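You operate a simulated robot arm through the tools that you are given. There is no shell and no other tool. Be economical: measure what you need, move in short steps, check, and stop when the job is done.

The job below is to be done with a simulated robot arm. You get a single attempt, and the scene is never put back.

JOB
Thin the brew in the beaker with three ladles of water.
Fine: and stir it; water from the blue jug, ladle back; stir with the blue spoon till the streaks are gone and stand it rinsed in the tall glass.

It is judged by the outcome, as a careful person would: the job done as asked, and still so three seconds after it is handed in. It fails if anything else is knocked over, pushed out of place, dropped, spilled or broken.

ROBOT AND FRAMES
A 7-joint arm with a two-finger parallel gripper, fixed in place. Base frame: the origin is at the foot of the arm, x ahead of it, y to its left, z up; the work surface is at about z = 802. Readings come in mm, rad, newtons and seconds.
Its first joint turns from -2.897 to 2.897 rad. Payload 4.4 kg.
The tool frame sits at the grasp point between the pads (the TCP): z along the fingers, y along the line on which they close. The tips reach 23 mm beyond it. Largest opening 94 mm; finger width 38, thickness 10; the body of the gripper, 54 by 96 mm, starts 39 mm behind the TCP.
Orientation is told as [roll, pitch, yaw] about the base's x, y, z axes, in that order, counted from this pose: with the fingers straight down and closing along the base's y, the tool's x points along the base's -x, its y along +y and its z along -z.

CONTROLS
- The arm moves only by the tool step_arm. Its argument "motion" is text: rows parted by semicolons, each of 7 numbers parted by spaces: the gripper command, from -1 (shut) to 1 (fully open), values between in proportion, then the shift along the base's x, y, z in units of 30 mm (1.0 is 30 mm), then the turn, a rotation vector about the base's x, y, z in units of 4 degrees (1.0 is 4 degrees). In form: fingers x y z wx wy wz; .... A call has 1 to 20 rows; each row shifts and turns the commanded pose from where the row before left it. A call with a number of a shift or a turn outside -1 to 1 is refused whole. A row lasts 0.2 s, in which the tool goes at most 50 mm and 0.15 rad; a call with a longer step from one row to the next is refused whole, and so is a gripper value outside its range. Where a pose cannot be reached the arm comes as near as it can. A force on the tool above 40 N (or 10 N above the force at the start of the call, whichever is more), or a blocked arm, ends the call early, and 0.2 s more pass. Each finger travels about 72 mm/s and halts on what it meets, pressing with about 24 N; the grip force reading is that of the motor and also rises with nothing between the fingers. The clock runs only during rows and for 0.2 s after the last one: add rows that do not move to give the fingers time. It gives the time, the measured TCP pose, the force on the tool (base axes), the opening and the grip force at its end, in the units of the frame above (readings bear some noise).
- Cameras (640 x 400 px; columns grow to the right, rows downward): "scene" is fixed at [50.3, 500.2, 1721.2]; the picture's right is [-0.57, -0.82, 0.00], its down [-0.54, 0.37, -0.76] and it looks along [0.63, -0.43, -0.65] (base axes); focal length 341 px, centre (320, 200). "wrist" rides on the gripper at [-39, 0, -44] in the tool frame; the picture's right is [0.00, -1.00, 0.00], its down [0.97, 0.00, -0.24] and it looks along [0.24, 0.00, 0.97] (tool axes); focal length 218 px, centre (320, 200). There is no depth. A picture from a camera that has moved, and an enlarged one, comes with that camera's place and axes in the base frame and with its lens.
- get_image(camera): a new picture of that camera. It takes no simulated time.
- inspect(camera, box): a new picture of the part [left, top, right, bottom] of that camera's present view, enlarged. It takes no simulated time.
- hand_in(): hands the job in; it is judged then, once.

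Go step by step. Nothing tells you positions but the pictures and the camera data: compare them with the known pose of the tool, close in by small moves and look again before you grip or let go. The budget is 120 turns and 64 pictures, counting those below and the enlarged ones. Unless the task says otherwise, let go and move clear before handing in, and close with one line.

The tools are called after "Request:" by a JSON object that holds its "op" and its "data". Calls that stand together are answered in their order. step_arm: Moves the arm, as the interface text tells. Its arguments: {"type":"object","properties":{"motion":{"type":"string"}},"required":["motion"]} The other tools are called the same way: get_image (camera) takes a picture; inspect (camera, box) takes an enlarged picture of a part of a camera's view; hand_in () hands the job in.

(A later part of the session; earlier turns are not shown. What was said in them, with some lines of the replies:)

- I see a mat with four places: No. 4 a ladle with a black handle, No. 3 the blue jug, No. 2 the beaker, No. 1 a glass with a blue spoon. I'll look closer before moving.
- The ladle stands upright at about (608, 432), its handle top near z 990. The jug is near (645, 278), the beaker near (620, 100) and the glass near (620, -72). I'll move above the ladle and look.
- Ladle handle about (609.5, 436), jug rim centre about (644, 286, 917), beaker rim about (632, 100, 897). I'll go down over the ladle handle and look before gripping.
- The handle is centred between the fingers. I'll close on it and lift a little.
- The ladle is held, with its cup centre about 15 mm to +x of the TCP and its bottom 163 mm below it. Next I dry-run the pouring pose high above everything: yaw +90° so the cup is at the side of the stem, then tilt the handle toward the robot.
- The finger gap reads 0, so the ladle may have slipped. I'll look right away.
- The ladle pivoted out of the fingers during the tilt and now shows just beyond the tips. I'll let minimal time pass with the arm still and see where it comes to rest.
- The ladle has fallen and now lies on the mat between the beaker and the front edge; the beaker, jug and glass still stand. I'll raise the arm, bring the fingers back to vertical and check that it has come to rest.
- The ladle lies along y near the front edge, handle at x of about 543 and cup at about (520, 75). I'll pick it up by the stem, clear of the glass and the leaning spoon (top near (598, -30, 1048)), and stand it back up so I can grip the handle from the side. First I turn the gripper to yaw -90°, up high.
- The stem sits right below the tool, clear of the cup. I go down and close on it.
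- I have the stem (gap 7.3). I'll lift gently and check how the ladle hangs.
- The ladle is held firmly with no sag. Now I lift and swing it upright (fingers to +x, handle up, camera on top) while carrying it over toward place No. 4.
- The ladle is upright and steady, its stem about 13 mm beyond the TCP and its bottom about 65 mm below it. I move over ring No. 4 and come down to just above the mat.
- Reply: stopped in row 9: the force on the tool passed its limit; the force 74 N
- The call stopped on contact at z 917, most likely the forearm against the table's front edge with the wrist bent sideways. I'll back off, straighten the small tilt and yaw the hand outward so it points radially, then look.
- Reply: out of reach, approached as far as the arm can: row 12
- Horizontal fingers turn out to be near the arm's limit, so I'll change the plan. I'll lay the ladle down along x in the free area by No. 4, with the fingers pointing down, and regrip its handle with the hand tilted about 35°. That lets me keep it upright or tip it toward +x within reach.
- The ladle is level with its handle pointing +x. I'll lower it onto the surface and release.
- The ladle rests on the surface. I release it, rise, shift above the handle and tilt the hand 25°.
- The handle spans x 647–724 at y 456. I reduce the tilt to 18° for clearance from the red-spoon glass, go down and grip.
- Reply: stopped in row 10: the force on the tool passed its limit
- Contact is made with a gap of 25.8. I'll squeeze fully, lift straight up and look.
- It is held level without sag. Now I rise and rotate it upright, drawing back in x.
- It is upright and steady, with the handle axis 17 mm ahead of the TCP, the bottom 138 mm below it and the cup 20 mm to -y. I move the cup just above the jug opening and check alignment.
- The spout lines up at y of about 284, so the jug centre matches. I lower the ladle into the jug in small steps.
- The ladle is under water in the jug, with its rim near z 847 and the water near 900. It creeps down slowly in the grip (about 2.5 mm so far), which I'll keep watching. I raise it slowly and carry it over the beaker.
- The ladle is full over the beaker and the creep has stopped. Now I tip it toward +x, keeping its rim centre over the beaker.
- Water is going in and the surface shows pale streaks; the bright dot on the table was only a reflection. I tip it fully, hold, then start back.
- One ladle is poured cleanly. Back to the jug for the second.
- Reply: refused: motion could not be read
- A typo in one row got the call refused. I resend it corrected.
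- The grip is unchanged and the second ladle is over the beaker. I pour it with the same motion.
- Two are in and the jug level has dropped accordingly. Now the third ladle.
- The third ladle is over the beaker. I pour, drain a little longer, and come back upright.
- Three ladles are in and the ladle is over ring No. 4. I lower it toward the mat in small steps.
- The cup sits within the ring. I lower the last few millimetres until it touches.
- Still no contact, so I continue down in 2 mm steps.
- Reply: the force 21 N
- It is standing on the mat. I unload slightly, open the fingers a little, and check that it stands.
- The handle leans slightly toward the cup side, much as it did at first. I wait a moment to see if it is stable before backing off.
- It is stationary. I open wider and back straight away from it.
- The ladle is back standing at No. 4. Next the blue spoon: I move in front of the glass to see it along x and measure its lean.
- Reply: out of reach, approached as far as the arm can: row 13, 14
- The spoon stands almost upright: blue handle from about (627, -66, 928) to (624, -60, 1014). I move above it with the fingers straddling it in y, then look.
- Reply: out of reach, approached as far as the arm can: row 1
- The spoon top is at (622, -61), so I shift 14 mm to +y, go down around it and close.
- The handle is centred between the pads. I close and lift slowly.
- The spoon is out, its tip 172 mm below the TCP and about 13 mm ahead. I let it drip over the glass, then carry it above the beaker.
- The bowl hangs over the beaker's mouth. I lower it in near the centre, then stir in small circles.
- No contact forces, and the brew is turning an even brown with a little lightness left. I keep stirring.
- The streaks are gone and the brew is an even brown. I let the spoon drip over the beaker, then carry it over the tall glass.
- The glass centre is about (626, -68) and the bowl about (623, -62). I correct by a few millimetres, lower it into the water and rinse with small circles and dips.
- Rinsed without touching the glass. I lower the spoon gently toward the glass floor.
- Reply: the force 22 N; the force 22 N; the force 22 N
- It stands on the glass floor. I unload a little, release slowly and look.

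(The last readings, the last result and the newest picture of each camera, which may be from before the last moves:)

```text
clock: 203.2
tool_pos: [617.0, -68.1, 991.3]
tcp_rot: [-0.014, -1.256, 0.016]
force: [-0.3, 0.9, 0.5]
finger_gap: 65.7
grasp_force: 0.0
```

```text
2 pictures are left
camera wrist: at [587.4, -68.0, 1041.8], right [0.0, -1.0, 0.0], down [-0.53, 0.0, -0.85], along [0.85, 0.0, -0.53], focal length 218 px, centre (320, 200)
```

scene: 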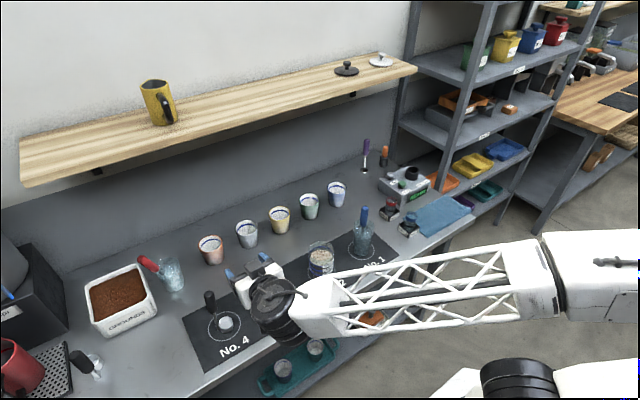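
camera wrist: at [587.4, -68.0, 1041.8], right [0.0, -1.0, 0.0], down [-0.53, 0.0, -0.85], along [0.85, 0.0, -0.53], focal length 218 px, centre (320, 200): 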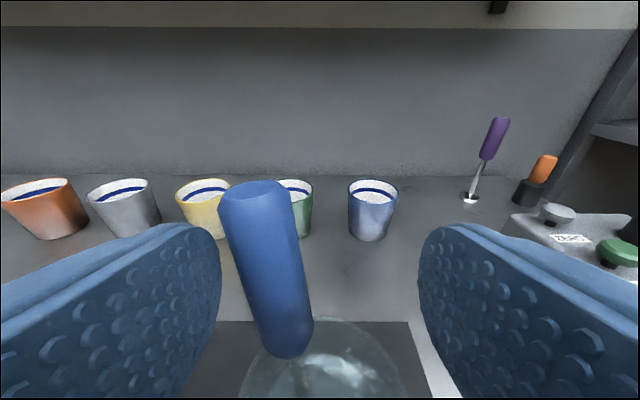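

The spoon leans on the glass rim with clearance to the fingers. I open fully and rise straight up, then withdraw.

Request:
{"op": "step_arm", "data": {"motion": ".8 0 0 0 0 0 0;1 0 0 0 0 0 0;1 0 .1 .3 0 0 0;1 0 .1 .6 0 0 0;1 0 0 .8 0 0 0;1 0 0 .8 0 0 0;1 0 0 .8 0 0 0;1 0 0 .8 0 0 0;1 0 0 .8 0 0 0;1 -.5 0 .5 0 0 0;1 -.8 0 .5 0 0 0;1 -.8 0 .5 0 0 0;1 0 0 .5 0 0 0;1 0 0 0 0 0 0;1 0 0 0 0 0 0;1 0 0 0 0 0 0"}}

Request:
{"op": "get_image", "data": {"camera": "scene"}}

```text
clock: 206.6
tool_pos: [553.2, -63.3, 1198.0]
tcp_rot: [-0.015, -1.257, 0.016]
force: [0.4, 0.2, 0.0]
finger_gap: 94.1
grasp_force: 0.1
```

```text
1 pictures are left
```

scene: 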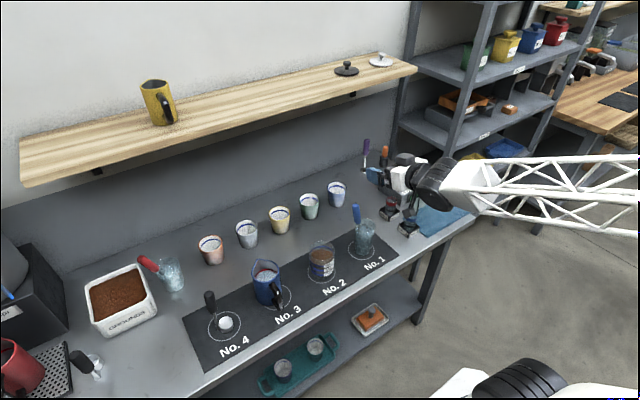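

Everything is in place: ladle standing at No. 4, jug and beaker unmoved, brew evenly brown, blue spoon standing in the tall glass, and the arm clear. I hand in.

Request:
{"op": "hand_in", "data": {}}

```text
The job is handed in.
```

The brew got three ladles of water from the blue jug and was stirred with the blue spoon until the streaks were gone; the ladle stands back at No. 4 and the rinsed spoon stands in the tall glass. During an empty trial tilt at the start, before any water was scooped, the ladle slipped from the gripper and fell onto the mat. I picked it up and used it from there, and saw nothing knocked over or spilled.
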